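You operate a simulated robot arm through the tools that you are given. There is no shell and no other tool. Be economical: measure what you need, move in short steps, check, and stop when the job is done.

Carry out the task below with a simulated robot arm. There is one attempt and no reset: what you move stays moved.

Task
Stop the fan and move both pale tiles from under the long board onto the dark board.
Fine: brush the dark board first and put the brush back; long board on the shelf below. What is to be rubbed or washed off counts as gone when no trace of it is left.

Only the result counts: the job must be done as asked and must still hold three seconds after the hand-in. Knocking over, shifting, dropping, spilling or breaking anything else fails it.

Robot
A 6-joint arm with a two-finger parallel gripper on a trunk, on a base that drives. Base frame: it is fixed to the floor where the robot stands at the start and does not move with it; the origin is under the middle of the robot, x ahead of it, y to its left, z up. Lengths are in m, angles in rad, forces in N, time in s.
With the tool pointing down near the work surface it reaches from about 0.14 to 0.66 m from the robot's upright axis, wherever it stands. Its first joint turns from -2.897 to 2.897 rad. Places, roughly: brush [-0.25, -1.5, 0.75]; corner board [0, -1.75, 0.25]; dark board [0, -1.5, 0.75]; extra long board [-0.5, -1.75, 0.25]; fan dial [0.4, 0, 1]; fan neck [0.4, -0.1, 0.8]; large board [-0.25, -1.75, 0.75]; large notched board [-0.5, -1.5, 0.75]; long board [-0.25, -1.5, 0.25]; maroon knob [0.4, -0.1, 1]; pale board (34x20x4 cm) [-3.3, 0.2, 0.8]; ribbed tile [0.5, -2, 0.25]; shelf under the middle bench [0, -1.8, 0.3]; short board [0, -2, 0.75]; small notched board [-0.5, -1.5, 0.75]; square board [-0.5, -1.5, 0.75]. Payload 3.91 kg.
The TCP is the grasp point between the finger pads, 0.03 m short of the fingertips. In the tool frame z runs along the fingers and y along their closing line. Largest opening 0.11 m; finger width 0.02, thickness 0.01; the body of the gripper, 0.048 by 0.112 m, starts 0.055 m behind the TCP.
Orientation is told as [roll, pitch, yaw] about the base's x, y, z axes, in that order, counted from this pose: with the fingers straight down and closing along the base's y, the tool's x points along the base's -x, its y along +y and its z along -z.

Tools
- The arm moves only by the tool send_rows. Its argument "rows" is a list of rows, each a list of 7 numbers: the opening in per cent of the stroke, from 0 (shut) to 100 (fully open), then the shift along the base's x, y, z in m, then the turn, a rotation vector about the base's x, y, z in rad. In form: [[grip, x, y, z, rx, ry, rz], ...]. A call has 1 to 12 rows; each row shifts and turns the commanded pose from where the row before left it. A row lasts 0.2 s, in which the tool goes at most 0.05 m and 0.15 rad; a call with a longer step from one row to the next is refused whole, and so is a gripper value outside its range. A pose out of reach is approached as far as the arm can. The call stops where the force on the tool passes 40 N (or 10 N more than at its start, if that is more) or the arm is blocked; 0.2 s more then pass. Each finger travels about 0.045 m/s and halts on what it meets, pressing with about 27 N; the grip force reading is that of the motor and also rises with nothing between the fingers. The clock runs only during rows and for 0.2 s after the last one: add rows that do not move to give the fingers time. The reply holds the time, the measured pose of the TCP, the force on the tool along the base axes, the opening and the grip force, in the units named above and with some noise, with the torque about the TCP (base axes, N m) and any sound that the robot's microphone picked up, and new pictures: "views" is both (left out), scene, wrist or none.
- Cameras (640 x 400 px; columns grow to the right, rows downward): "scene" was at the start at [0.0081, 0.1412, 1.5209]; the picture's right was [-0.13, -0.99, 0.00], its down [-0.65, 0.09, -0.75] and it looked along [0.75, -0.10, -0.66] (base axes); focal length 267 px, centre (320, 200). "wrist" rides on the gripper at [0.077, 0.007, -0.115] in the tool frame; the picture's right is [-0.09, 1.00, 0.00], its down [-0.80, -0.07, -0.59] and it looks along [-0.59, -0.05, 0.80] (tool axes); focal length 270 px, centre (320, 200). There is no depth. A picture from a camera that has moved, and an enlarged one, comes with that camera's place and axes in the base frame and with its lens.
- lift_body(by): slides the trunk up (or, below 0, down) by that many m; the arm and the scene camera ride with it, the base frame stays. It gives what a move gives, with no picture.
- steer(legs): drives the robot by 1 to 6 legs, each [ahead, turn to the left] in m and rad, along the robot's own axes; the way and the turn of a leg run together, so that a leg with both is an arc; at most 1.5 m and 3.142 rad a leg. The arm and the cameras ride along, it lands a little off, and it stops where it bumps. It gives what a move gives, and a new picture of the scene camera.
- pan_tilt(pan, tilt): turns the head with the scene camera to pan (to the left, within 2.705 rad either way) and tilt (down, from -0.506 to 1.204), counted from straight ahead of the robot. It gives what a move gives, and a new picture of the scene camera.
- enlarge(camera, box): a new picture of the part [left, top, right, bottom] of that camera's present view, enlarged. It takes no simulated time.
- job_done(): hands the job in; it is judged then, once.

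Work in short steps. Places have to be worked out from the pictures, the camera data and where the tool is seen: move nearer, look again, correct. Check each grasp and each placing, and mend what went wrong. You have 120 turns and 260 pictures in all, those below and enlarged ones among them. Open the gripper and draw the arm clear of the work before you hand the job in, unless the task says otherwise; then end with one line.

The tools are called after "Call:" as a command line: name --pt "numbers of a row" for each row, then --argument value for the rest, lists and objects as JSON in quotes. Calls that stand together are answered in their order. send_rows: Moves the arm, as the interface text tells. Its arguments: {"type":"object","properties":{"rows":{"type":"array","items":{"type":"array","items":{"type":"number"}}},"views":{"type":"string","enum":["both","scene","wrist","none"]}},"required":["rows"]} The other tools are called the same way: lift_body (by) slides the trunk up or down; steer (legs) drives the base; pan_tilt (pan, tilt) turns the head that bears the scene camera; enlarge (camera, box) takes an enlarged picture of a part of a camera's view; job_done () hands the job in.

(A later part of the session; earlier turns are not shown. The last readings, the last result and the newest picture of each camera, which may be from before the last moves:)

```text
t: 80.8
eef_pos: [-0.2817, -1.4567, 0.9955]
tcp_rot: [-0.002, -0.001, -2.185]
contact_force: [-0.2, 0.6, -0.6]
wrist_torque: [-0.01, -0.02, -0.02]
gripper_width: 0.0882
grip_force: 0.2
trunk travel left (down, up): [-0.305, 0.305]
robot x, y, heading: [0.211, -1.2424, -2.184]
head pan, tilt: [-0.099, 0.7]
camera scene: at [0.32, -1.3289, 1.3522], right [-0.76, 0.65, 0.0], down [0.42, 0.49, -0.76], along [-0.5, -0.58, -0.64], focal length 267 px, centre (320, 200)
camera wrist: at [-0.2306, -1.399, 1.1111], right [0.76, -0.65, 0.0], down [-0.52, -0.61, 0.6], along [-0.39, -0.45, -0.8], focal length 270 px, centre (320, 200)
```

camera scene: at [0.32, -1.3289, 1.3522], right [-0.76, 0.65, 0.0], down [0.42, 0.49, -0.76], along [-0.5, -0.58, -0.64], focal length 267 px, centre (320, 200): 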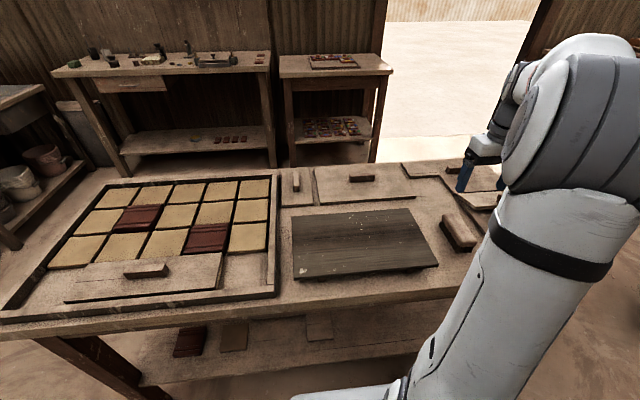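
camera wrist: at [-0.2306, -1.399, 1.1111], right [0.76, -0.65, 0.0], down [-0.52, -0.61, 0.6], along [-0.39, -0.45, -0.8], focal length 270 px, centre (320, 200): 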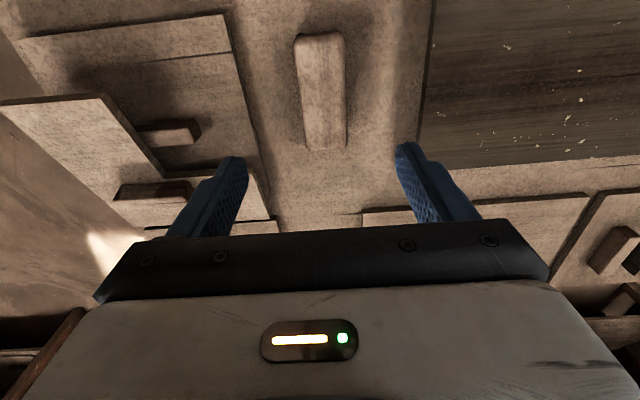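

The brush is back at its spot. Now I bring the arm to a neutral pose and shift the robot left in front of the tray.

Call:
send_rows --pt "100 0.0388 -0.0255 0.0167 0 0 0" --pt "100 0.0388 -0.0255 0.0167 0 0 0" --pt "100 0.0388 -0.0255 0.0167 0 0 0" --pt "100 0.0388 -0.0255 0.0167 0 0 0" --pt "100 0.0388 -0.0255 0.0167 0 0 0" --pt "100 0.0388 -0.0255 0.0167 0 0 0" --views "none"

Call:
steer --legs '[[-0.12, 0], [0, 1.57], [0.4, 0], [0, -1.58]]'

Call:
pan_tilt --pan 0.0 --tilt 0.85

```text
t: 82.2
eef_pos: [-0.0424, -1.6083, 1.092]
tcp_rot: [-0.003, -0.002, -2.185]
contact_force: [-0.9, 0.5, -0.5]
wrist_torque: [0.0, -0.02, 0.03]
gripper_width: 0.1097
grip_force: 0.0
trunk travel left (down, up): [-0.305, 0.305]
robot x, y, heading: [0.2083, -1.2392, -2.182]
head pan, tilt: [-0.099, 0.7]
```

```text
t: 93.2
eef_pos: [0.3437, -1.7379, 1.0939]
tcp_rot: [-0.003, -0.002, -2.203]
contact_force: [-0.2, -0.3, 1.0]
wrist_torque: [-0.01, 0.03, 0.04]
gripper_width: 0.1099
grip_force: 0.1
trunk travel left (down, up): [-0.305, 0.305]
robot x, y, heading: [0.6193, -1.3895, -2.189]
head pan, tilt: [-0.099, 0.7]
camera scene: at [0.7319, -1.4766, 1.3523], right [-0.75, 0.66, 0.0], down [0.43, 0.48, -0.76], along [-0.5, -0.57, -0.64], focal length 267 px, centre (320, 200)
```

scene: 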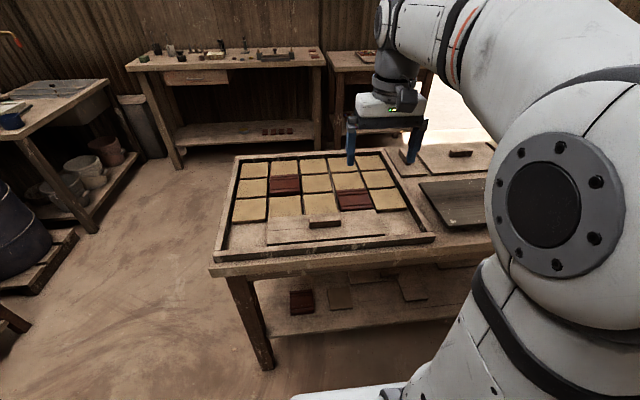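

```text
t: 93.9
eef_pos: [0.3444, -1.7376, 1.0941]
tcp_rot: [-0.003, -0.003, -2.202]
contact_force: [0.1, 0.1, -0.4]
wrist_torque: [-0.02, -0.02, -0.01]
gripper_width: 0.11
grip_force: 0.0
trunk travel left (down, up): [-0.305, 0.305]
robot x, y, heading: [0.623, -1.388, -2.195]
head pan, tilt: [0.0, 0.85]
camera scene: at [0.7424, -1.4763, 1.3401], right [-0.81, 0.58, 0.0], down [0.44, 0.61, -0.66], along [-0.38, -0.54, -0.75], focal length 267 px, centre (320, 200)
```

scene: 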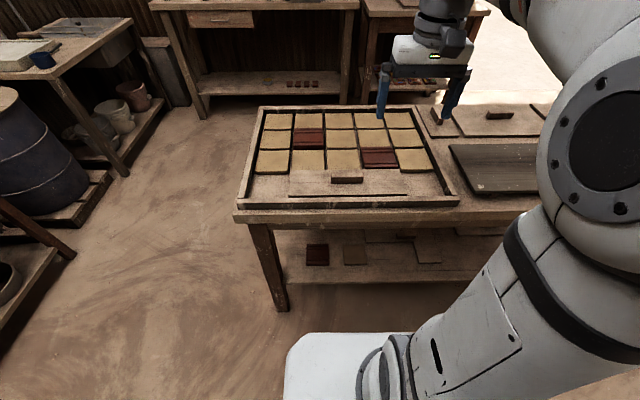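

I zoom on the tray board and its surroundings.

Call:
enlarge --camera "scene" --box '[230, 140, 470, 270]'

Call:
enlarge --camera "wrist" --box '[160, 0, 480, 220]'

```text
2.67 times, centred on (350, 205) of scene
camera zoom: at [0.7424, -1.4763, 1.3401], right [-0.81, 0.58, 0.0], down [0.44, 0.61, -0.66], along [-0.38, -0.54, -0.75], focal length 713 px, centre (240, 187)
```

zoom: 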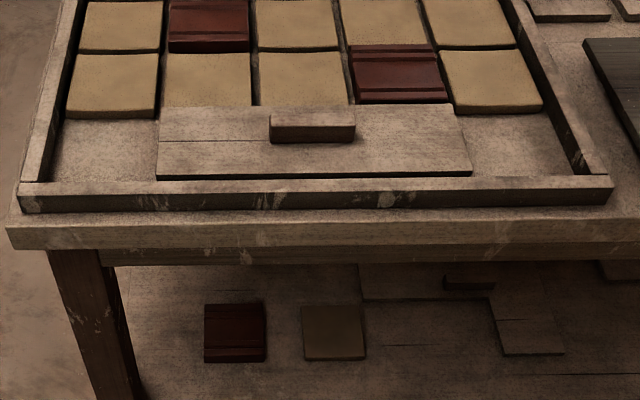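

```text
1.82 times, centred on (320, 110) of wrist
camera zoom: at [0.3957, -1.68, 1.2084], right [0.75, -0.66, 0.0], down [-0.53, -0.6, 0.6], along [-0.4, -0.45, -0.8], focal length 491 px, centre (320, 364)
```

zoom: 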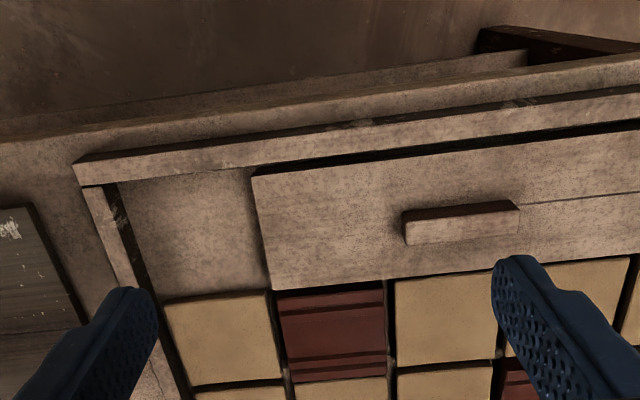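

Handle top centre is at ≈(0.382,-1.860,0.847), ~0.087 m long. I will grip it by its ends with the tool leaned back ~0.65 rad, so that the board can stay level when slid under the bench. First, tilt and go above it.

Call:
send_rows --pt "100 0.009 -0.0225 -0.022 -0.107 0.0739 0" --pt "100 0.009 -0.0225 -0.022 -0.107 0.0739 0" --pt "100 0.009 -0.0225 -0.022 -0.107 0.0739 0.0" --pt "100 0.009 -0.0225 -0.022 -0.107 0.0739 0" --pt "100 0.0086 -0.0224 -0.022 -0.107 0.0739 0" --pt "100 0 0 -0.02 0 0 0.026" --pt "100 0 0 -0.02 0 0 0"

```text
t: 95.5
eef_pos: [0.3894, -1.8496, 0.9435]
tcp_rot: [0.018, -0.653, -2.185]
contact_force: [-0.6, 0.2, 0.4]
wrist_torque: [0.03, 0.02, -0.02]
gripper_width: 0.1099
grip_force: 0.0
trunk travel left (down, up): [-0.305, 0.305]
robot x, y, heading: [0.6242, -1.3847, -2.192]
head pan, tilt: [0.0, 0.85]
camera scene: at [0.7426, -1.4764, 1.3401], right [-0.81, 0.58, 0.0], down [0.44, 0.61, -0.66], along [-0.38, -0.54, -0.75], focal length 267 px, centre (320, 200)
camera wrist: at [0.4676, -1.7467, 0.9871], right [0.78, -0.62, 0.07], down [-0.23, -0.18, 0.96], along [-0.58, -0.76, -0.28], focal length 270 px, centre (320, 200)
```

scene: 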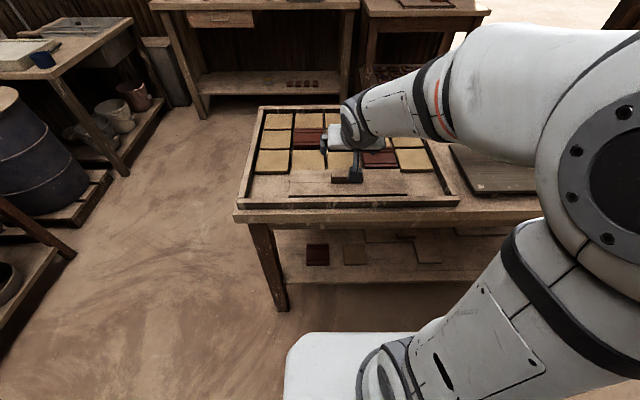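
wrist: 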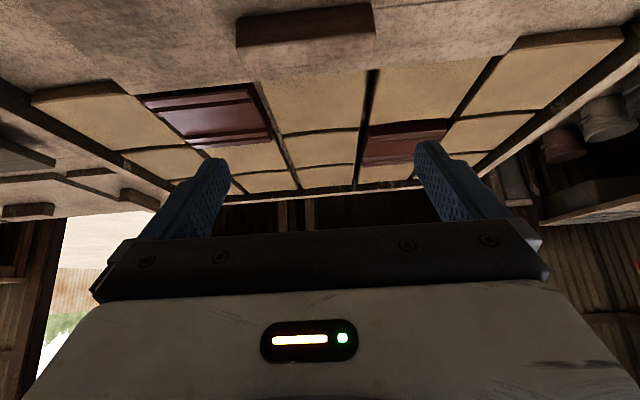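

I zoom the wrist view on the handle to refine its height and distance.

Call:
enlarge --camera "wrist" --box '[200, 0, 420, 120]'

Call:
enlarge --camera "scene" --box '[280, 110, 430, 215]'

```text
2.91 times, centred on (310, 60) of wrist
camera zoom: at [0.4676, -1.7467, 0.9871], right [0.78, -0.62, 0.07], down [-0.23, -0.18, 0.96], along [-0.58, -0.76, -0.28], focal length 786 px, centre (349, 607)
```

zoom: 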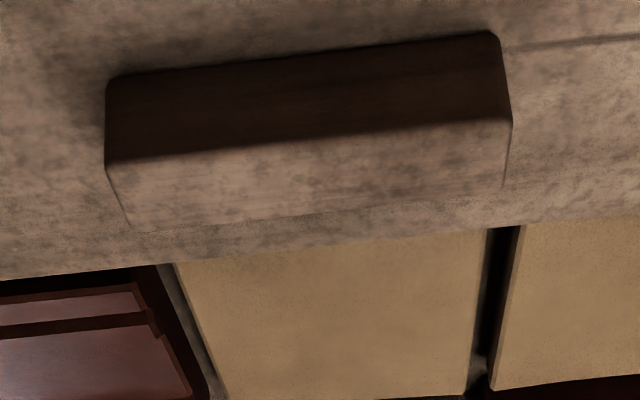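

```text
3.81 times, centred on (355, 162) of scene
camera zoom: at [0.7426, -1.4764, 1.3401], right [-0.81, 0.58, 0.0], down [0.44, 0.61, -0.66], along [-0.38, -0.54, -0.75], focal length 1018 px, centre (187, 343)
```

zoom: 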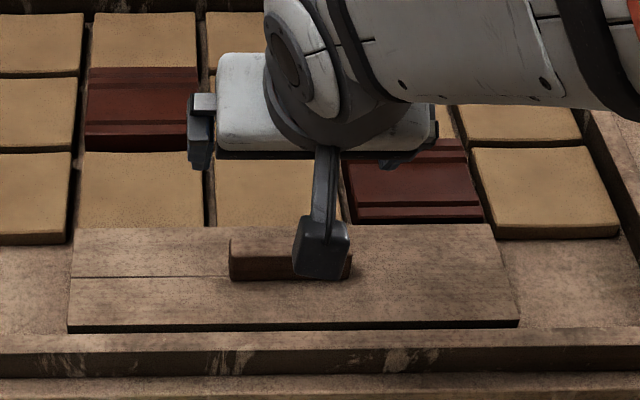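

Refined: handle centre (0.381,-1.861), top z 0.841, board top z 0.817. I descend vertically to TCP z≈0.857.

Call:
send_rows --pt "100 0 0 -0.04 0 0 0" --pt "100 0 0 -0.03 0 0 0" --pt "100 0 0 -0.016 0 0 0"

Call:
enlarge --camera "scene" --box '[280, 110, 430, 215]'

```text
t: 96.3
eef_pos: [0.3891, -1.8503, 0.8584]
tcp_rot: [0.022, -0.654, -2.187]
contact_force: [-0.8, -0.1, -0.3]
wrist_torque: [0.01, 0.02, -0.01]
gripper_width: 0.1101
grip_force: 0.0
trunk travel left (down, up): [-0.305, 0.305]
robot x, y, heading: [0.6224, -1.3846, -2.194]
head pan, tilt: [0.0, 0.85]
camera scene: at [0.7426, -1.4765, 1.34], right [-0.81, 0.58, 0.0], down [0.44, 0.61, -0.66], along [-0.38, -0.54, -0.75], focal length 267 px, centre (320, 200)
camera wrist: at [0.4687, -1.7461, 0.9029], right [0.78, -0.62, 0.07], down [-0.23, -0.18, 0.96], along [-0.58, -0.76, -0.28], focal length 270 px, centre (320, 200)
```

scene: 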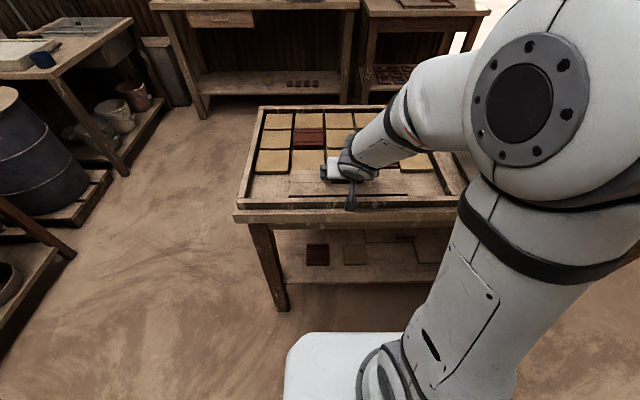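
wrist: 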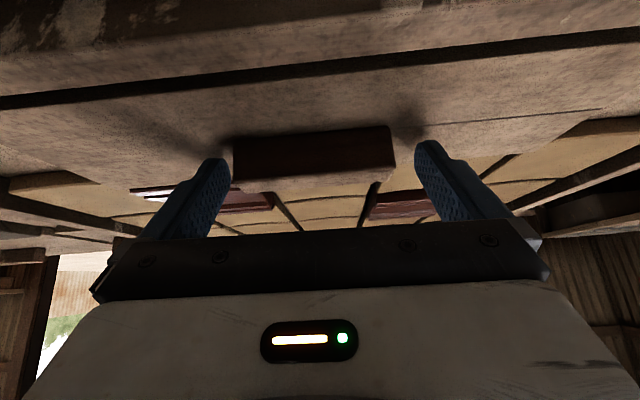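

```text
3.81 times, centred on (355, 162) of scene
camera zoom: at [0.7426, -1.4765, 1.34], right [-0.81, 0.58, 0.0], down [0.44, 0.61, -0.66], along [-0.38, -0.54, -0.75], focal length 1018 px, centre (187, 343)
```

zoom: 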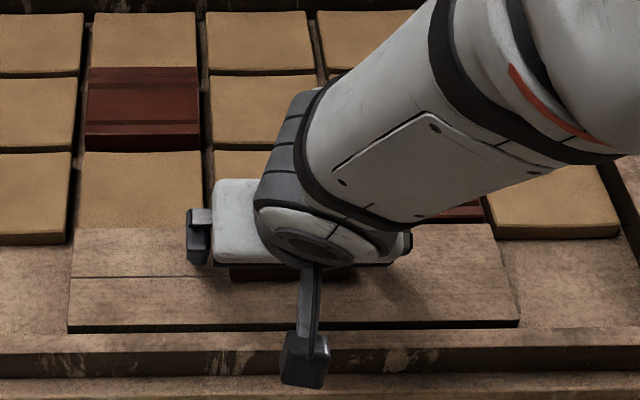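

Handle is between the fingers, slightly toward the left one in the image. I shift 5 mm to centre, lower 4 mm and close.

Call:
send_rows --pt "100 -0.0041 0.0028 -0.004 0 0 0" --pt "100 0 0 0 0 0 0" --pt "50 0 0 0 0 0 0" --pt "50 0 0 0 0 0 0" --pt "50 0 0 0 0 0 0" --views "wrist"

```text
t: 97.5
eef_pos: [0.3869, -1.8489, 0.8561]
tcp_rot: [0.023, -0.659, -2.182]
contact_force: [6.6, -5.6, 37.5]
wrist_torque: [0.38, 1.23, 0.7]
gripper_width: 0.0852
grip_force: 27.1
trunk travel left (down, up): [-0.305, 0.305]
robot x, y, heading: [0.6243, -1.3865, -2.194]
head pan, tilt: [0.0, 0.85]
camera wrist: at [0.4655, -1.7438, 0.901], right [0.78, -0.62, 0.07], down [-0.22, -0.17, 0.96], along [-0.58, -0.77, -0.27], focal length 270 px, centre (320, 200)
```

wrist: 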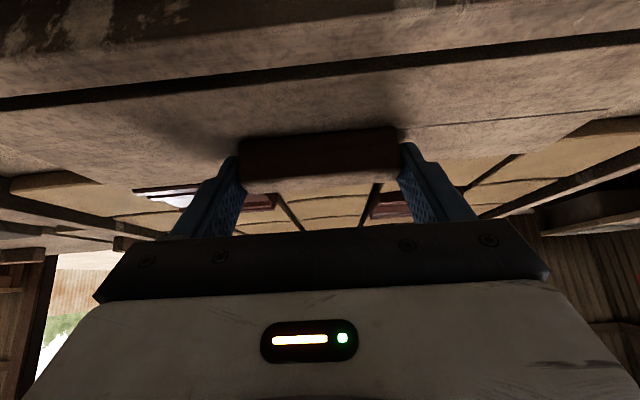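

Gripped (0.085), but the tips press the board. I lift slowly.

Call:
send_rows --pt "50 0 0 0.004 0 0 0" --pt "50 0 0 0.006 0 0 0" --pt "50 0 0 0.01 0 0 0" --pt "50 0 0 0.02 0 0 0" --pt "50 0 0 0.03 0 0 0"

```text
t: 98.7
eef_pos: [0.3825, -1.8467, 0.9255]
tcp_rot: [0.019, -0.651, -2.184]
contact_force: [-0.3, 0.2, -2.3]
wrist_torque: [-0.01, -0.02, -0.01]
gripper_width: 0.0845
grip_force: 27.0
trunk travel left (down, up): [-0.305, 0.305]
robot x, y, heading: [0.6224, -1.3866, -2.193]
head pan, tilt: [0.0, 0.85]
camera scene: at [0.7425, -1.4766, 1.34], right [-0.81, 0.58, 0.0], down [0.44, 0.61, -0.66], along [-0.38, -0.54, -0.75], focal length 267 px, centre (320, 200)
camera wrist: at [0.4624, -1.7425, 0.9696], right [0.78, -0.62, 0.07], down [-0.23, -0.18, 0.96], along [-0.58, -0.76, -0.28], focal length 270 px, centre (320, 200)
```

scene: 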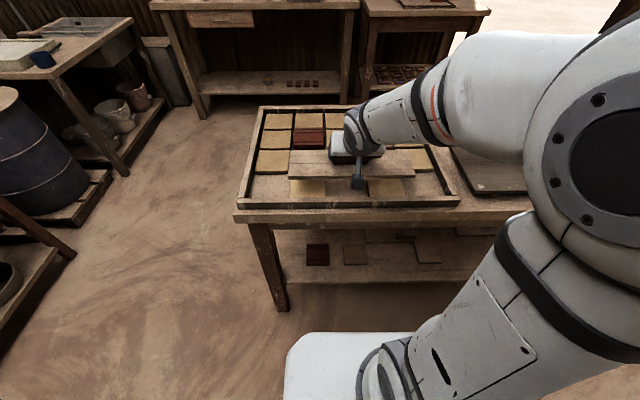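
wrist: 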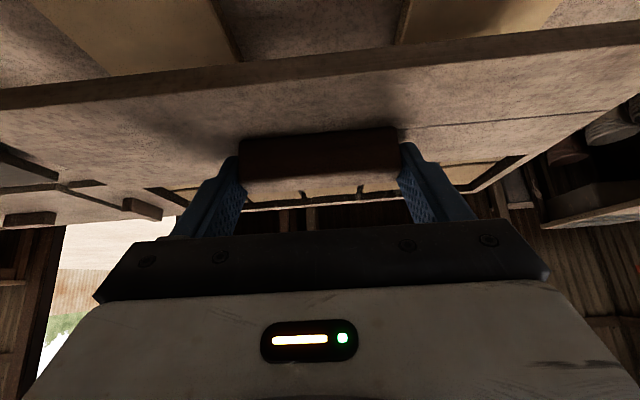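

Two pale tiles are revealed in slots 2 and 4, so this is the right board. I raise it a bit, back off, and drive to the right in front of the free shelf area.

Call:
send_rows --pt "50 0 0 0.03 0 0 0" --pt "50 0 0 0.03 0 0 0" --views "none"

Call:
steer --legs '[[-0.36, 0], [0, -1.55], [0.67, 0], [0, 1.57]]'

```text
t: 99.3
eef_pos: [0.3825, -1.8479, 0.9837]
tcp_rot: [0.021, -0.653, -2.184]
contact_force: [-0.5, -0.2, -2.9]
wrist_torque: [0.03, 0.03, 0.02]
gripper_width: 0.0847
grip_force: 27.3
trunk travel left (down, up): [-0.305, 0.305]
robot x, y, heading: [0.6249, -1.3892, -2.193]
head pan, tilt: [0.0, 0.85]
```

```text
t: 112.3
eef_pos: [0.0472, -1.2123, 0.9844]
tcp_rot: [0.019, -0.653, -2.154]
contact_force: [1.0, 0.2, -2.4]
wrist_torque: [0.02, -0.01, 0.01]
gripper_width: 0.0851
grip_force: 27.1
trunk travel left (down, up): [-0.305, 0.305]
robot x, y, heading: [0.2612, -0.7371, -2.164]
head pan, tilt: [0.0, 0.85]
camera scene: at [0.383, -0.8238, 1.34], right [-0.83, 0.56, 0.0], down [0.42, 0.62, -0.66], along [-0.37, -0.55, -0.75], focal length 267 px, centre (320, 200)
```

scene: 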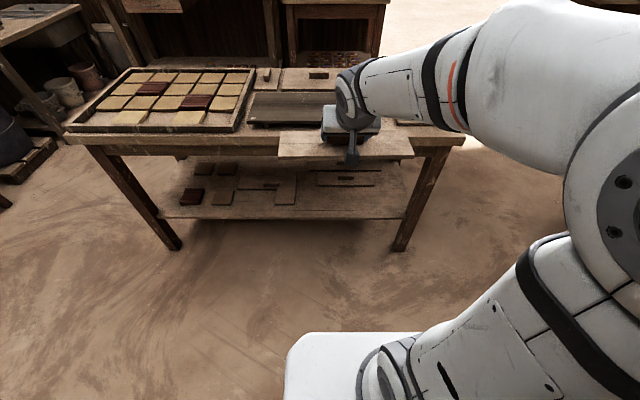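

Board held well. I lower the trunk and then the arm, outside the bench, to shelf level.

Call:
lift_body --by -0.3

Call:
send_rows --pt "50 -0.0095 0.0065 -0.035 0 0 -0.025" --pt "50 -0.0095 0.0065 -0.035 0 0 0" --pt "50 -0.0095 0.0065 -0.035 0 0 0" --pt "50 -0.0095 0.0065 -0.035 0 0 0" --pt "50 -0.0095 0.0065 -0.035 0 0 0" --pt "50 -0.0095 0.0065 -0.035 0 0 0" --pt "50 0 0 -0.035 0 0 0"

```text
t: 115.3
eef_pos: [0.0464, -1.2122, 0.684]
tcp_rot: [0.019, -0.653, -2.154]
contact_force: [-0.5, 0.0, -2.6]
wrist_torque: [0.03, -0.02, -0.04]
gripper_width: 0.0851
grip_force: 27.0
trunk travel left (down, up): [-0.005, 0.605]
robot x, y, heading: [0.2609, -0.734, -2.17]
head pan, tilt: [0.0, 0.85]
```

```text
t: 116.9
eef_pos: [0.0023, -1.1794, 0.4791]
tcp_rot: [0.014, -0.647, -2.182]
contact_force: [0.3, 0.7, -2.5]
wrist_torque: [0.03, -0.03, -0.01]
gripper_width: 0.0848
grip_force: 27.2
out of reach, approached as far as the arm can: row 5, 7
trunk travel left (down, up): [-0.005, 0.605]
robot x, y, heading: [0.26, -0.7363, -2.169]
head pan, tilt: [0.0, 0.85]
camera scene: at [0.3828, -0.8241, 1.04], right [-0.83, 0.56, 0.0], down [0.42, 0.62, -0.66], along [-0.37, -0.55, -0.75], focal length 267 px, centre (320, 200)
camera wrist: at [0.0813, -1.0765, 0.523], right [0.78, -0.62, 0.06], down [-0.23, -0.18, 0.96], along [-0.58, -0.76, -0.28], focal length 270 px, centre (320, 200)
```

scene: 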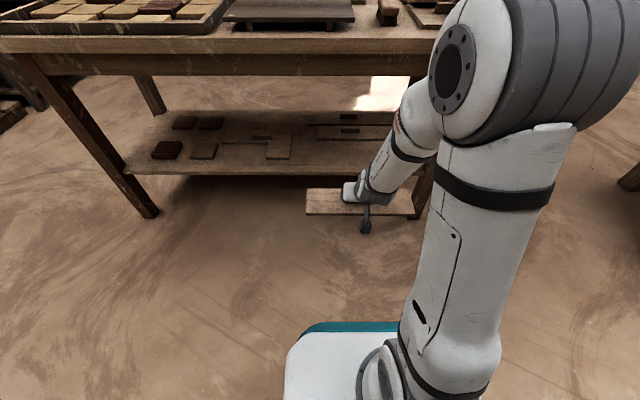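
wrist: 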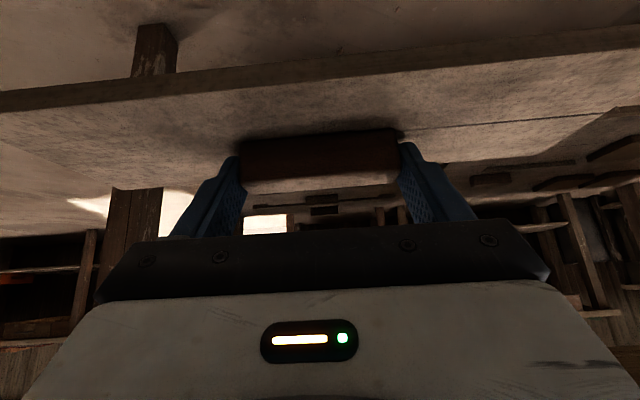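

The arm stalled at z 0.479. I probe whether it can go lower with the tool a bit farther out.

Call:
send_rows --pt "50 -0.02 -0.029 0 0 0 0" --pt "50 -0.02 -0.029 0 0 0 0" --pt "50 0 0 0 0 0 0" --views "none"

Call:
send_rows --pt "50 0 0 -0.02 0 0 0" --pt "50 0 0 -0.02 0 0 0" --pt "50 0 0 0 0 0 0" --views "scene"

```text
t: 117.7
eef_pos: [-0.0398, -1.2403, 0.4776]
tcp_rot: [0.019, -0.651, -2.179]
contact_force: [-1.3, -0.3, -2.8]
wrist_torque: [0.02, -0.03, -0.02]
gripper_width: 0.0849
grip_force: 26.5
trunk travel left (down, up): [-0.005, 0.605]
robot x, y, heading: [0.2627, -0.7382, -2.164]
head pan, tilt: [0.0, 0.85]
```

```text
t: 118.5
eef_pos: [-0.0319, -1.2337, 0.4401]
tcp_rot: [-0.024, -0.602, -2.174]
contact_force: [-0.4, -0.9, -3.0]
wrist_torque: [-0.03, 0.0, -0.04]
gripper_width: 0.0848
grip_force: 27.3
out of reach, approached as far as the arm can: row 2
trunk travel left (down, up): [-0.005, 0.605]
robot x, y, heading: [0.2609, -0.7412, -2.161]
head pan, tilt: [0.0, 0.85]
camera scene: at [0.3827, -0.8241, 1.04], right [-0.83, 0.56, 0.0], down [0.42, 0.62, -0.66], along [-0.37, -0.55, -0.75], focal length 267 px, centre (320, 200)
```

scene: 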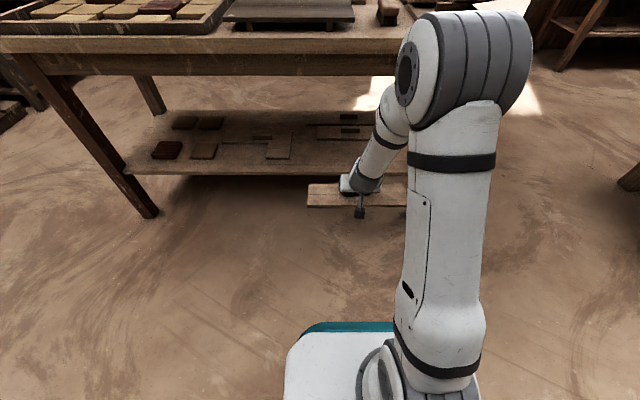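

The limit depends on the tilt relative to the forearm; extending farther helps. I extend another 8 cm ahead.

Call:
send_rows --pt "50 -0.0228 -0.0329 0 0 0 0" --pt "50 -0.0228 -0.0329 0 0 0 0" --pt "50 0 0 0 0 0 0" --views "none"

Call:
send_rows --pt "50 0 0 -0.02 0 0 0" --pt "50 0 0 -0.02 0 0 0" --pt "50 0 0 0 0 0 0" --views "scene"

```text
t: 119.3
eef_pos: [-0.0839, -1.3074, 0.4385]
tcp_rot: [0.021, -0.652, -2.178]
contact_force: [-0.5, 0.6, -3.1]
wrist_torque: [0.05, -0.01, -0.01]
gripper_width: 0.0848
grip_force: 27.2
trunk travel left (down, up): [-0.005, 0.605]
robot x, y, heading: [0.2596, -0.7361, -2.17]
head pan, tilt: [0.0, 0.85]
```

```text
t: 120.1
eef_pos: [-0.0756, -1.3091, 0.3963]
tcp_rot: [0.012, -0.65, -2.179]
contact_force: [-0.2, -0.1, -3.1]
wrist_torque: [0.02, -0.03, 0.01]
gripper_width: 0.0849
grip_force: 27.1
out of reach, approached as far as the arm can: row 2
trunk travel left (down, up): [-0.005, 0.605]
robot x, y, heading: [0.2637, -0.7358, -2.165]
head pan, tilt: [0.0, 0.85]
camera scene: at [0.3827, -0.8242, 1.04], right [-0.83, 0.56, 0.0], down [0.42, 0.62, -0.66], along [-0.37, -0.55, -0.75], focal length 267 px, centre (320, 200)
```

scene: 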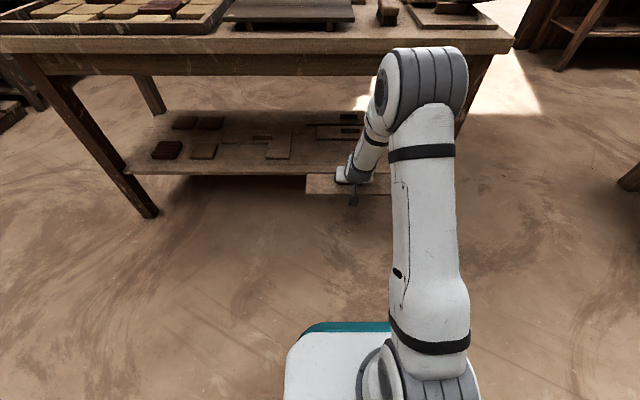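

Extend 6 cm further and lower to near shelf level.

Call:
send_rows --pt "50 -0.0171 -0.0247 0 0 0 0" --pt "50 -0.0171 -0.0247 0 0 0 0" --pt "50 0 0 0 0 0 0" --views "none"

Call:
send_rows --pt "50 0 0 -0.01 0 0 0" --pt "50 0 0 -0.01 0 0 0" --pt "50 0 0 0 0 0 0" --views "both"

```text
t: 120.9
eef_pos: [-0.11, -1.3583, 0.3967]
tcp_rot: [0.02, -0.65, -2.178]
contact_force: [0.9, 0.4, -3.4]
wrist_torque: [0.01, 0.01, 0.01]
gripper_width: 0.0847
grip_force: 27.2
trunk travel left (down, up): [-0.005, 0.605]
robot x, y, heading: [0.2652, -0.7403, -2.169]
head pan, tilt: [0.0, 0.85]
```

```text
t: 121.7
eef_pos: [-0.1096, -1.3588, 0.3793]
tcp_rot: [0.019, -0.651, -2.179]
contact_force: [0.1, -0.1, -2.4]
wrist_torque: [0.0, 0.02, 0.02]
gripper_width: 0.0847
grip_force: 26.8
trunk travel left (down, up): [-0.005, 0.605]
robot x, y, heading: [0.2589, -0.7397, -2.168]
head pan, tilt: [0.0, 0.85]
camera scene: at [0.3827, -0.8242, 1.04], right [-0.83, 0.56, 0.0], down [0.42, 0.62, -0.66], along [-0.37, -0.55, -0.75], focal length 267 px, centre (320, 200)
camera wrist: at [-0.0314, -1.2546, 0.4231], right [0.78, -0.62, 0.07], down [-0.23, -0.18, 0.96], along [-0.58, -0.77, -0.28], focal length 270 px, centre (320, 200)
```

scene: 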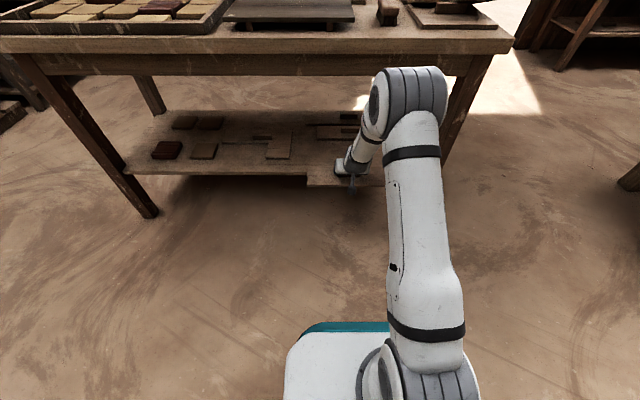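
wrist: 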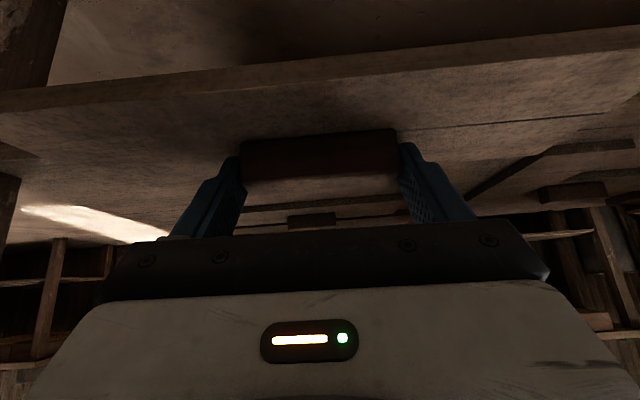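

Height is fine (board ~3 cm above shelf level) and s≈0.39. Drive forward 0.13 m to bring the board over the free shelf zone.

Call:
steer --legs '[[0.13, 0]]'

Call:
enlarge --camera "scene" --box '[220, 80, 460, 230]'

Call:
enlarge --camera "wrist" --box '[0, 0, 640, 250]'

```text
t: 123.0
eef_pos: [-0.1847, -1.469, 0.3789]
tcp_rot: [0.019, -0.65, -2.18]
contact_force: [0.9, 0.3, -2.4]
wrist_torque: [0.04, 0.0, 0.0]
gripper_width: 0.0847
grip_force: 26.3
trunk travel left (down, up): [-0.005, 0.605]
robot x, y, heading: [0.1871, -0.8498, -2.169]
head pan, tilt: [0.0, 0.85]
camera scene: at [0.3084, -0.9335, 1.04], right [-0.83, 0.56, 0.0], down [0.42, 0.62, -0.66], along [-0.37, -0.55, -0.75], focal length 267 px, centre (320, 200)
```

scene: 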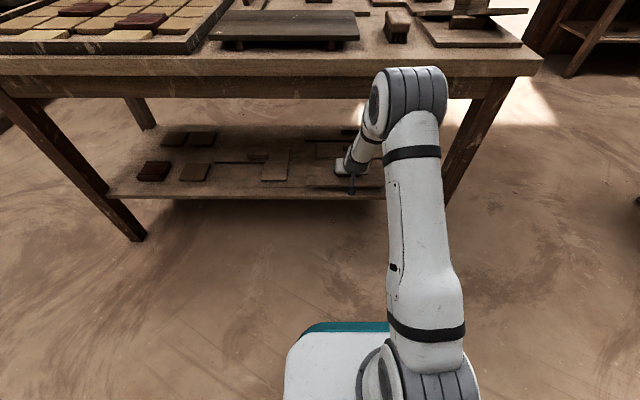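

```text
2.67 times, centred on (340, 155) of scene
camera zoom: at [0.3084, -0.9335, 1.04], right [-0.83, 0.56, 0.0], down [0.42, 0.62, -0.66], along [-0.37, -0.55, -0.75], focal length 713 px, centre (267, 320)
```

zoom: 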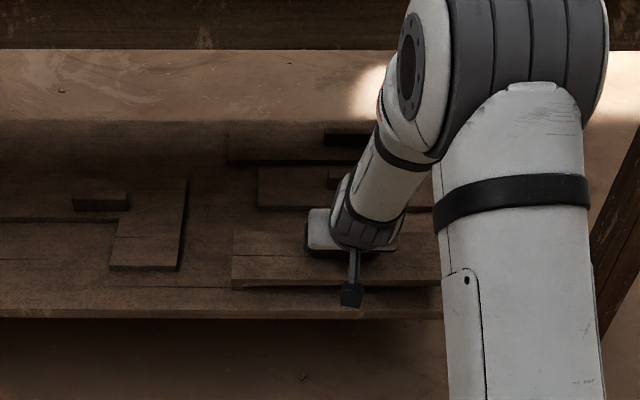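

```text
1.00 times, centred on (320, 125) of wrist (not enlarged: the box is as wide or as high as the picture)
camera zoom: at [-0.1057, -1.3637, 0.4232], right [0.78, -0.62, 0.07], down [-0.23, -0.18, 0.96], along [-0.58, -0.77, -0.28], focal length 270 px, centre (320, 275)
```

zoom: 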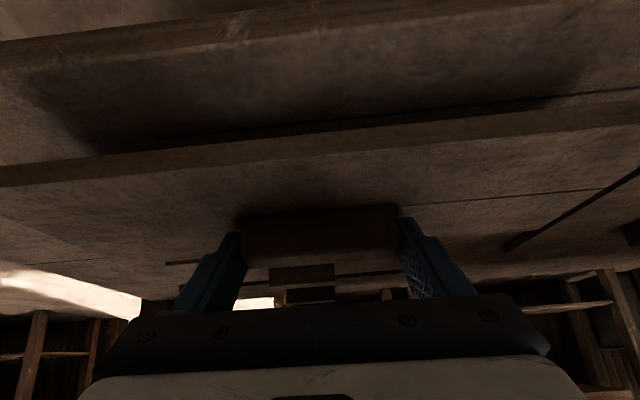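

Board hovers inside the shelf front and clear of the long board behind. I lower by feel.

Call:
send_rows --pt "50 0 0 -0.01 0 0 0" --pt "50 0 0 -0.01 0 0 0" --pt "50 0 0 0 0 0 0" --views "none"

Call:
send_rows --pt "50 0 0 -0.004 0 0 0" --pt "50 0 0 0 0 0 0" --views "none"

Call:
send_rows --pt "50 0 0 -0.003 0 0 0" --pt "50 0 0 0 0 0 0" --views "wrist"

```text
t: 123.8
eef_pos: [-0.1843, -1.4684, 0.3582]
tcp_rot: [0.017, -0.65, -2.179]
contact_force: [-0.2, -0.5, -3.1]
wrist_torque: [0.02, -0.03, 0.01]
gripper_width: 0.0849
grip_force: 27.4
trunk travel left (down, up): [-0.005, 0.605]
robot x, y, heading: [0.1893, -0.8475, -2.166]
head pan, tilt: [0.0, 0.85]
```

```text
t: 124.4
eef_pos: [-0.1853, -1.4692, 0.3541]
tcp_rot: [0.017, -0.65, -2.178]
contact_force: [0.4, -0.1, -3.0]
wrist_torque: [0.01, -0.02, 0.01]
gripper_width: 0.0848
grip_force: 27.7
trunk travel left (down, up): [-0.005, 0.605]
robot x, y, heading: [0.1861, -0.8481, -2.171]
head pan, tilt: [0.0, 0.85]
```

```text
t: 125.0
eef_pos: [-0.184, -1.4691, 0.3519]
tcp_rot: [0.015, -0.652, -2.178]
contact_force: [0.2, 0.3, -3.2]
wrist_torque: [0.05, -0.04, -0.02]
gripper_width: 0.0847
grip_force: 26.6
trunk travel left (down, up): [-0.005, 0.605]
robot x, y, heading: [0.187, -0.8453, -2.167]
head pan, tilt: [0.0, 0.85]
camera wrist: at [-0.1056, -1.3649, 0.3963], right [0.78, -0.62, 0.07], down [-0.22, -0.18, 0.96], along [-0.58, -0.76, -0.28], focal length 270 px, centre (320, 200)
```

wrist: 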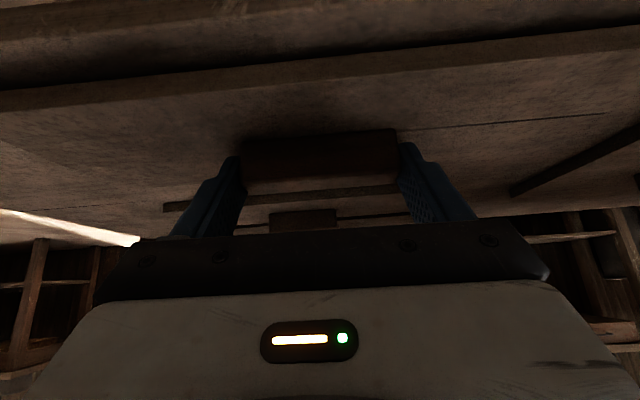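

Still free; continue in 3 mm steps.

Call:
send_rows --pt "50 0 0 -0.003 0 0 0" --pt "50 0 0 0 0 0 0" --views "none"

Call:
send_rows --pt "50 0 0 -0.003 0 0 0" --pt "50 0 0 0 0 0 0" --views "none"

Call:
send_rows --pt "50 0 0 -0.003 0 0 0" --pt "50 0 0 0 0 0 0" --views "none"

Call:
send_rows --pt "50 0 0 -0.003 0 0 0" --pt "50 0 0 0 0 0 0" --views "wrist"

```text
t: 125.6
eef_pos: [-0.1844, -1.4675, 0.349]
tcp_rot: [0.014, -0.649, -2.178]
contact_force: [0.4, 0.3, -3.0]
wrist_torque: [0.0, -0.03, 0.01]
gripper_width: 0.0846
grip_force: 27.2
trunk travel left (down, up): [-0.005, 0.605]
robot x, y, heading: [0.1835, -0.8484, -2.167]
head pan, tilt: [0.0, 0.85]
```

```text
t: 126.2
eef_pos: [-0.1828, -1.469, 0.3464]
tcp_rot: [0.014, -0.652, -2.177]
contact_force: [0.6, -0.1, -2.5]
wrist_torque: [0.01, -0.01, 0.01]
gripper_width: 0.0847
grip_force: 27.1
trunk travel left (down, up): [-0.005, 0.605]
robot x, y, heading: [0.1841, -0.8449, -2.166]
head pan, tilt: [0.0, 0.85]
```

```text
t: 126.8
eef_pos: [-0.185, -1.4697, 0.3418]
tcp_rot: [0.012, -0.65, -2.179]
contact_force: [-0.8, -0.7, -2.1]
wrist_torque: [-0.01, -0.03, 0.0]
gripper_width: 0.0851
grip_force: 26.7
trunk travel left (down, up): [-0.005, 0.605]
robot x, y, heading: [0.1836, -0.8446, -2.164]
head pan, tilt: [0.0, 0.85]
```

```text
t: 127.4
eef_pos: [-0.1849, -1.469, 0.3416]
tcp_rot: [0.011, -0.655, -2.18]
contact_force: [0.1, 5.2, 17.4]
wrist_torque: [0.68, 0.01, -0.04]
gripper_width: 0.0848
grip_force: 27.5
trunk travel left (down, up): [-0.005, 0.605]
robot x, y, heading: [0.1857, -0.8451, -2.167]
head pan, tilt: [0.0, 0.85]
camera wrist: at [-0.1051, -1.3652, 0.3867], right [0.78, -0.62, 0.06], down [-0.22, -0.18, 0.96], along [-0.58, -0.76, -0.28], focal length 270 px, centre (320, 200)
```

wrist: 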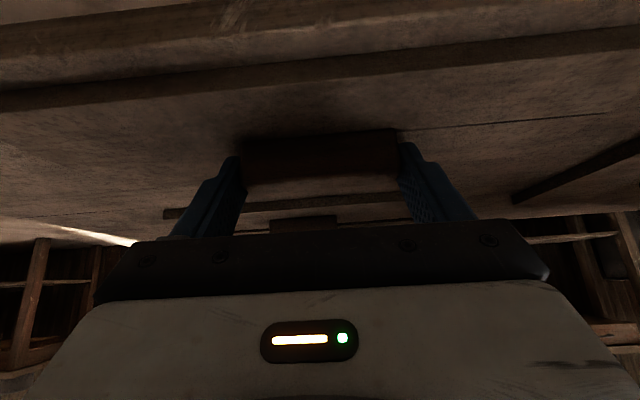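

Contact: the board is on the shelf. I open and raise the fingers clear of the handle.

Call:
send_rows --pt "100 0 0 0.001 0 0 0" --pt "100 0 0 0 0 0 0" --pt "100 0 0 0 0 0 0" --pt "100 0 0 0.01 0 0 0" --pt "100 0 0 0.02 0 0 0" --pt "100 0 0 0.02 0 0 0"

```text
t: 128.8
eef_pos: [-0.1844, -1.469, 0.3911]
tcp_rot: [0.02, -0.651, -2.179]
contact_force: [-0.3, 0.1, -0.8]
wrist_torque: [0.0, -0.02, 0.0]
gripper_width: 0.1101
grip_force: 0.0
trunk travel left (down, up): [-0.005, 0.605]
robot x, y, heading: [0.1848, -0.8447, -2.171]
head pan, tilt: [0.0, 0.85]
camera scene: at [0.3085, -0.9334, 1.04], right [-0.83, 0.56, 0.0], down [0.42, 0.62, -0.66], along [-0.37, -0.55, -0.75], focal length 267 px, centre (320, 200)
camera wrist: at [-0.1059, -1.3637, 0.4352], right [0.78, -0.62, 0.07], down [-0.23, -0.18, 0.96], along [-0.58, -0.77, -0.28], focal length 270 px, centre (320, 200)
```

scene: 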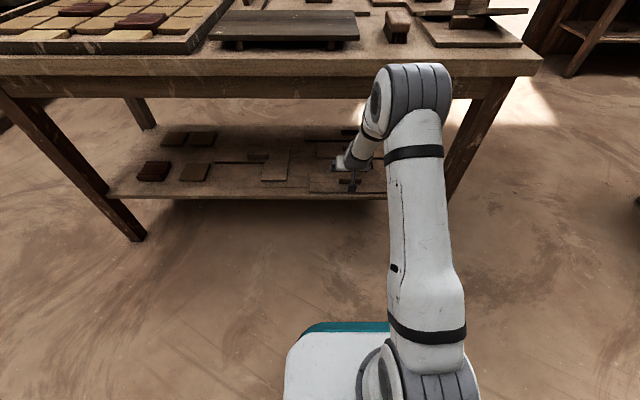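
wrist: 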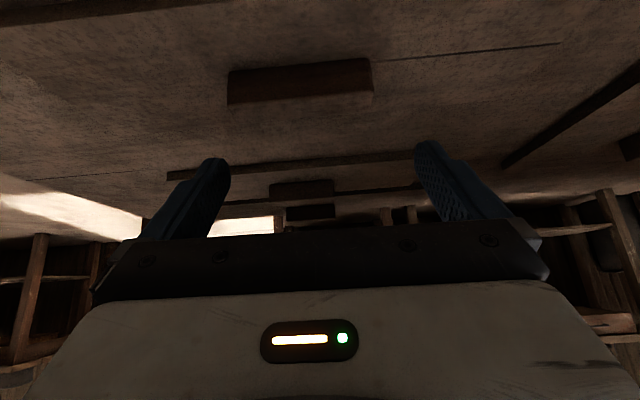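

Board released on the shelf. I back straight out and check it.

Call:
steer --legs '[[-0.3, 0]]'

Call:
enlarge --camera "scene" --box '[140, 80, 440, 220]'

Call:
enlarge --camera "wrist" --box '[100, 0, 540, 240]'

```text
t: 130.9
eef_pos: [-0.0293, -1.2344, 0.3925]
tcp_rot: [0.02, -0.655, -2.186]
contact_force: [1.0, 0.2, -0.7]
wrist_torque: [0.02, -0.01, -0.01]
gripper_width: 0.1101
grip_force: 0.1
trunk travel left (down, up): [-0.005, 0.605]
robot x, y, heading: [0.3462, -0.6194, -2.174]
head pan, tilt: [0.0, 0.85]
stopped in leg 1: the robot was blocked; the commanded pose is now the measured one
camera scene: at [0.4665, -0.7012, 1.04], right [-0.82, 0.57, 0.0], down [0.43, 0.62, -0.66], along [-0.37, -0.54, -0.75], focal length 267 px, centre (320, 200)
```

scene: 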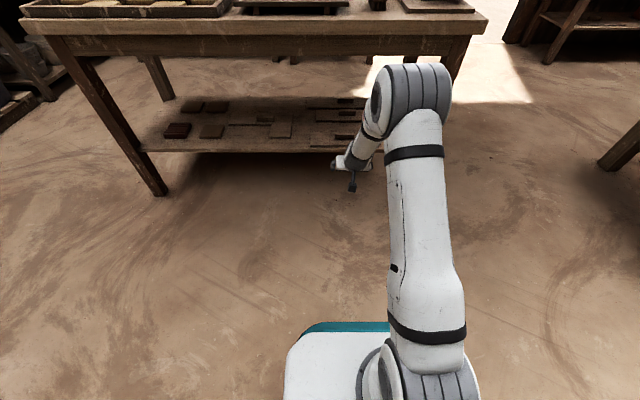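

```text
2.13 times, centred on (290, 150) of scene
camera zoom: at [0.4665, -0.7012, 1.04], right [-0.82, 0.57, 0.0], down [0.43, 0.62, -0.66], along [-0.37, -0.54, -0.75], focal length 570 px, centre (384, 307)
```

zoom: 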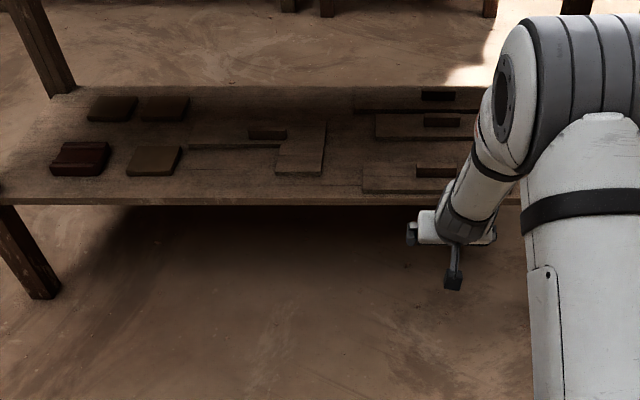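

```text
1.45 times, centred on (320, 120) of wrist
camera zoom: at [0.0493, -1.1302, 0.4362], right [0.78, -0.62, 0.07], down [-0.23, -0.18, 0.96], along [-0.58, -0.76, -0.28], focal length 393 px, centre (320, 316)
```

zoom: 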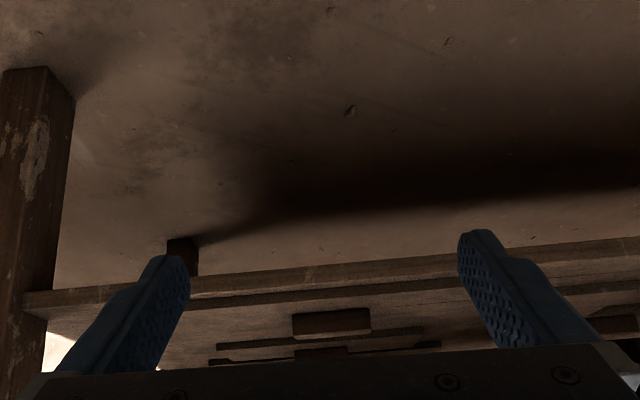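

The board lies well on the shelf, but the robot bumped something behind, perhaps the fan. I move forward a bit and look back.

Call:
steer --legs '[[0.08, 0]]'

Call:
pan_tilt --pan 2.6 --tilt 0.6

Call:
pan_tilt --pan -2.7 --tilt 0.6

```text
t: 131.9
eef_pos: [-0.0759, -1.2987, 0.3912]
tcp_rot: [0.02, -0.654, -2.188]
contact_force: [0.3, 0.2, 0.4]
wrist_torque: [0.02, 0.0, -0.02]
gripper_width: 0.1101
grip_force: 0.1
trunk travel left (down, up): [-0.005, 0.605]
robot x, y, heading: [0.2969, -0.6764, -2.171]
head pan, tilt: [0.0, 0.85]
camera scene: at [0.4214, -0.7668, 1.04], right [-0.82, 0.57, 0.0], down [0.43, 0.62, -0.66], along [-0.37, -0.54, -0.75], focal length 267 px, centre (320, 200)
```

scene: 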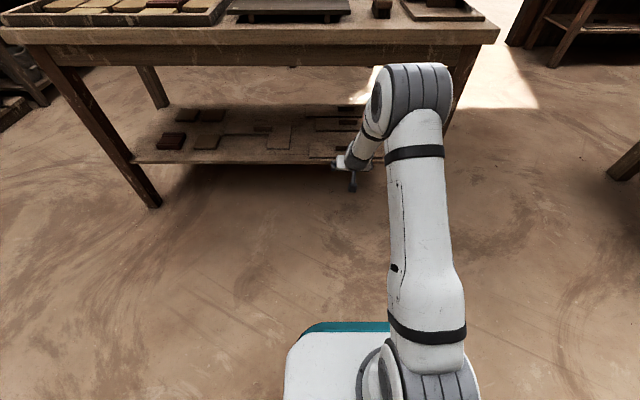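

```text
t: 134.2
eef_pos: [-0.0764, -1.2992, 0.3924]
tcp_rot: [0.019, -0.655, -2.188]
contact_force: [0.3, -0.7, 0.0]
wrist_torque: [0.02, -0.01, -0.03]
gripper_width: 0.1098
grip_force: 0.0
trunk travel left (down, up): [-0.005, 0.605]
robot x, y, heading: [0.2989, -0.6805, -2.173]
head pan, tilt: [2.601, 0.6]
camera scene: at [0.5462, -0.6658, 1.0609], right [0.41, -0.91, 0.0], down [-0.51, -0.23, -0.83], along [0.75, 0.34, -0.56], focal length 267 px, centre (320, 200)
```

scene: 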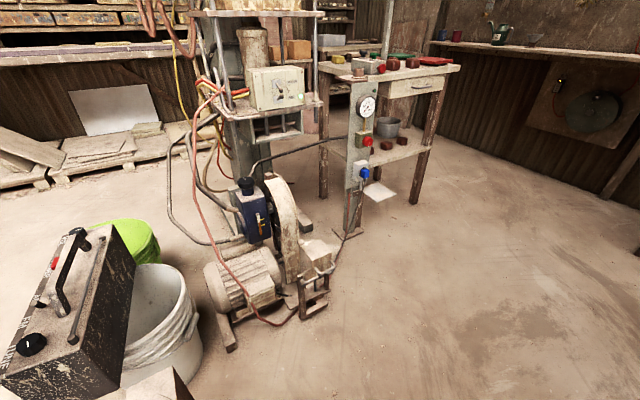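

```text
t: 138.4
eef_pos: [-0.0748, -1.2985, 0.3917]
tcp_rot: [0.019, -0.655, -2.187]
contact_force: [0.7, 1.2, -0.5]
wrist_torque: [0.0, 0.0, 0.03]
gripper_width: 0.1095
grip_force: 0.0
trunk travel left (down, up): [-0.005, 0.605]
robot x, y, heading: [0.2988, -0.6807, -2.171]
head pan, tilt: [-2.7, 0.6]
camera scene: at [0.4799, -0.6152, 1.061], right [0.99, -0.16, 0.0], down [-0.09, -0.56, -0.83], along [0.13, 0.81, -0.56], focal length 267 px, centre (320, 200)
```

scene: 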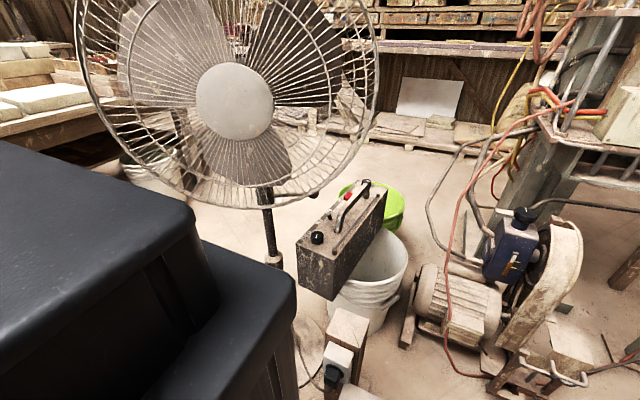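

The fan stands. A small wooden post near its foot may be what I touched; I zoom on it.

Call:
enlarge --camera "scene" --box '[230, 240, 430, 400]'

Call:
pan_tilt --pan -2.7 --tilt 1.1

```text
2.50 times, centred on (330, 320) of scene
camera zoom: at [0.4799, -0.6152, 1.061], right [0.99, -0.16, 0.0], down [-0.09, -0.56, -0.83], along [0.13, 0.81, -0.56], focal length 668 px, centre (295, -100)
```

zoom: 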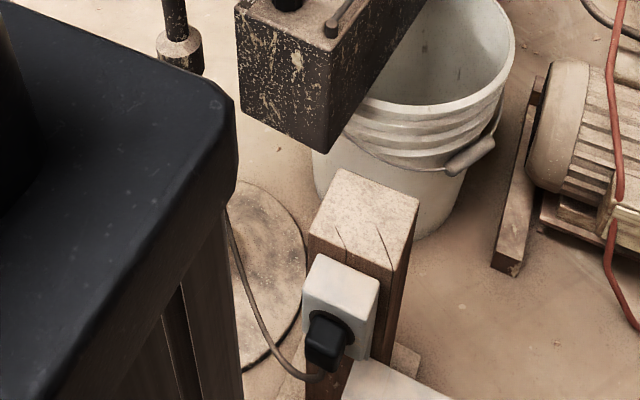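

```text
t: 139.3
eef_pos: [-0.0757, -1.2991, 0.3922]
tcp_rot: [0.02, -0.653, -2.188]
contact_force: [0.2, -0.6, 0.2]
wrist_torque: [-0.04, -0.01, 0.02]
gripper_width: 0.1099
grip_force: 0.0
trunk travel left (down, up): [-0.005, 0.605]
robot x, y, heading: [0.3006, -0.677, -2.174]
head pan, tilt: [-2.7, 1.1]
camera scene: at [0.4759, -0.64, 1.0224], right [0.99, -0.16, 0.0], down [-0.14, -0.88, -0.45], along [0.07, 0.45, -0.89], focal length 267 px, centre (320, 200)
```

scene: 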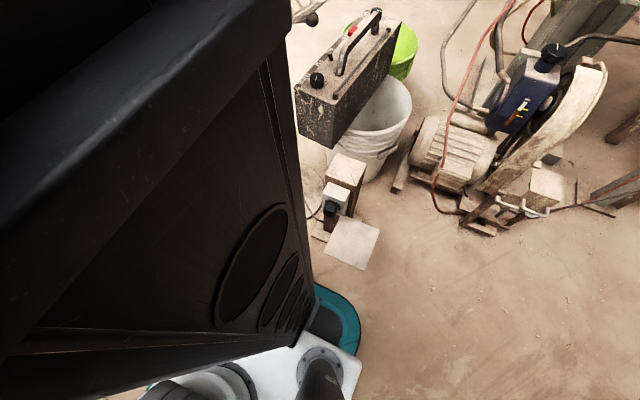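

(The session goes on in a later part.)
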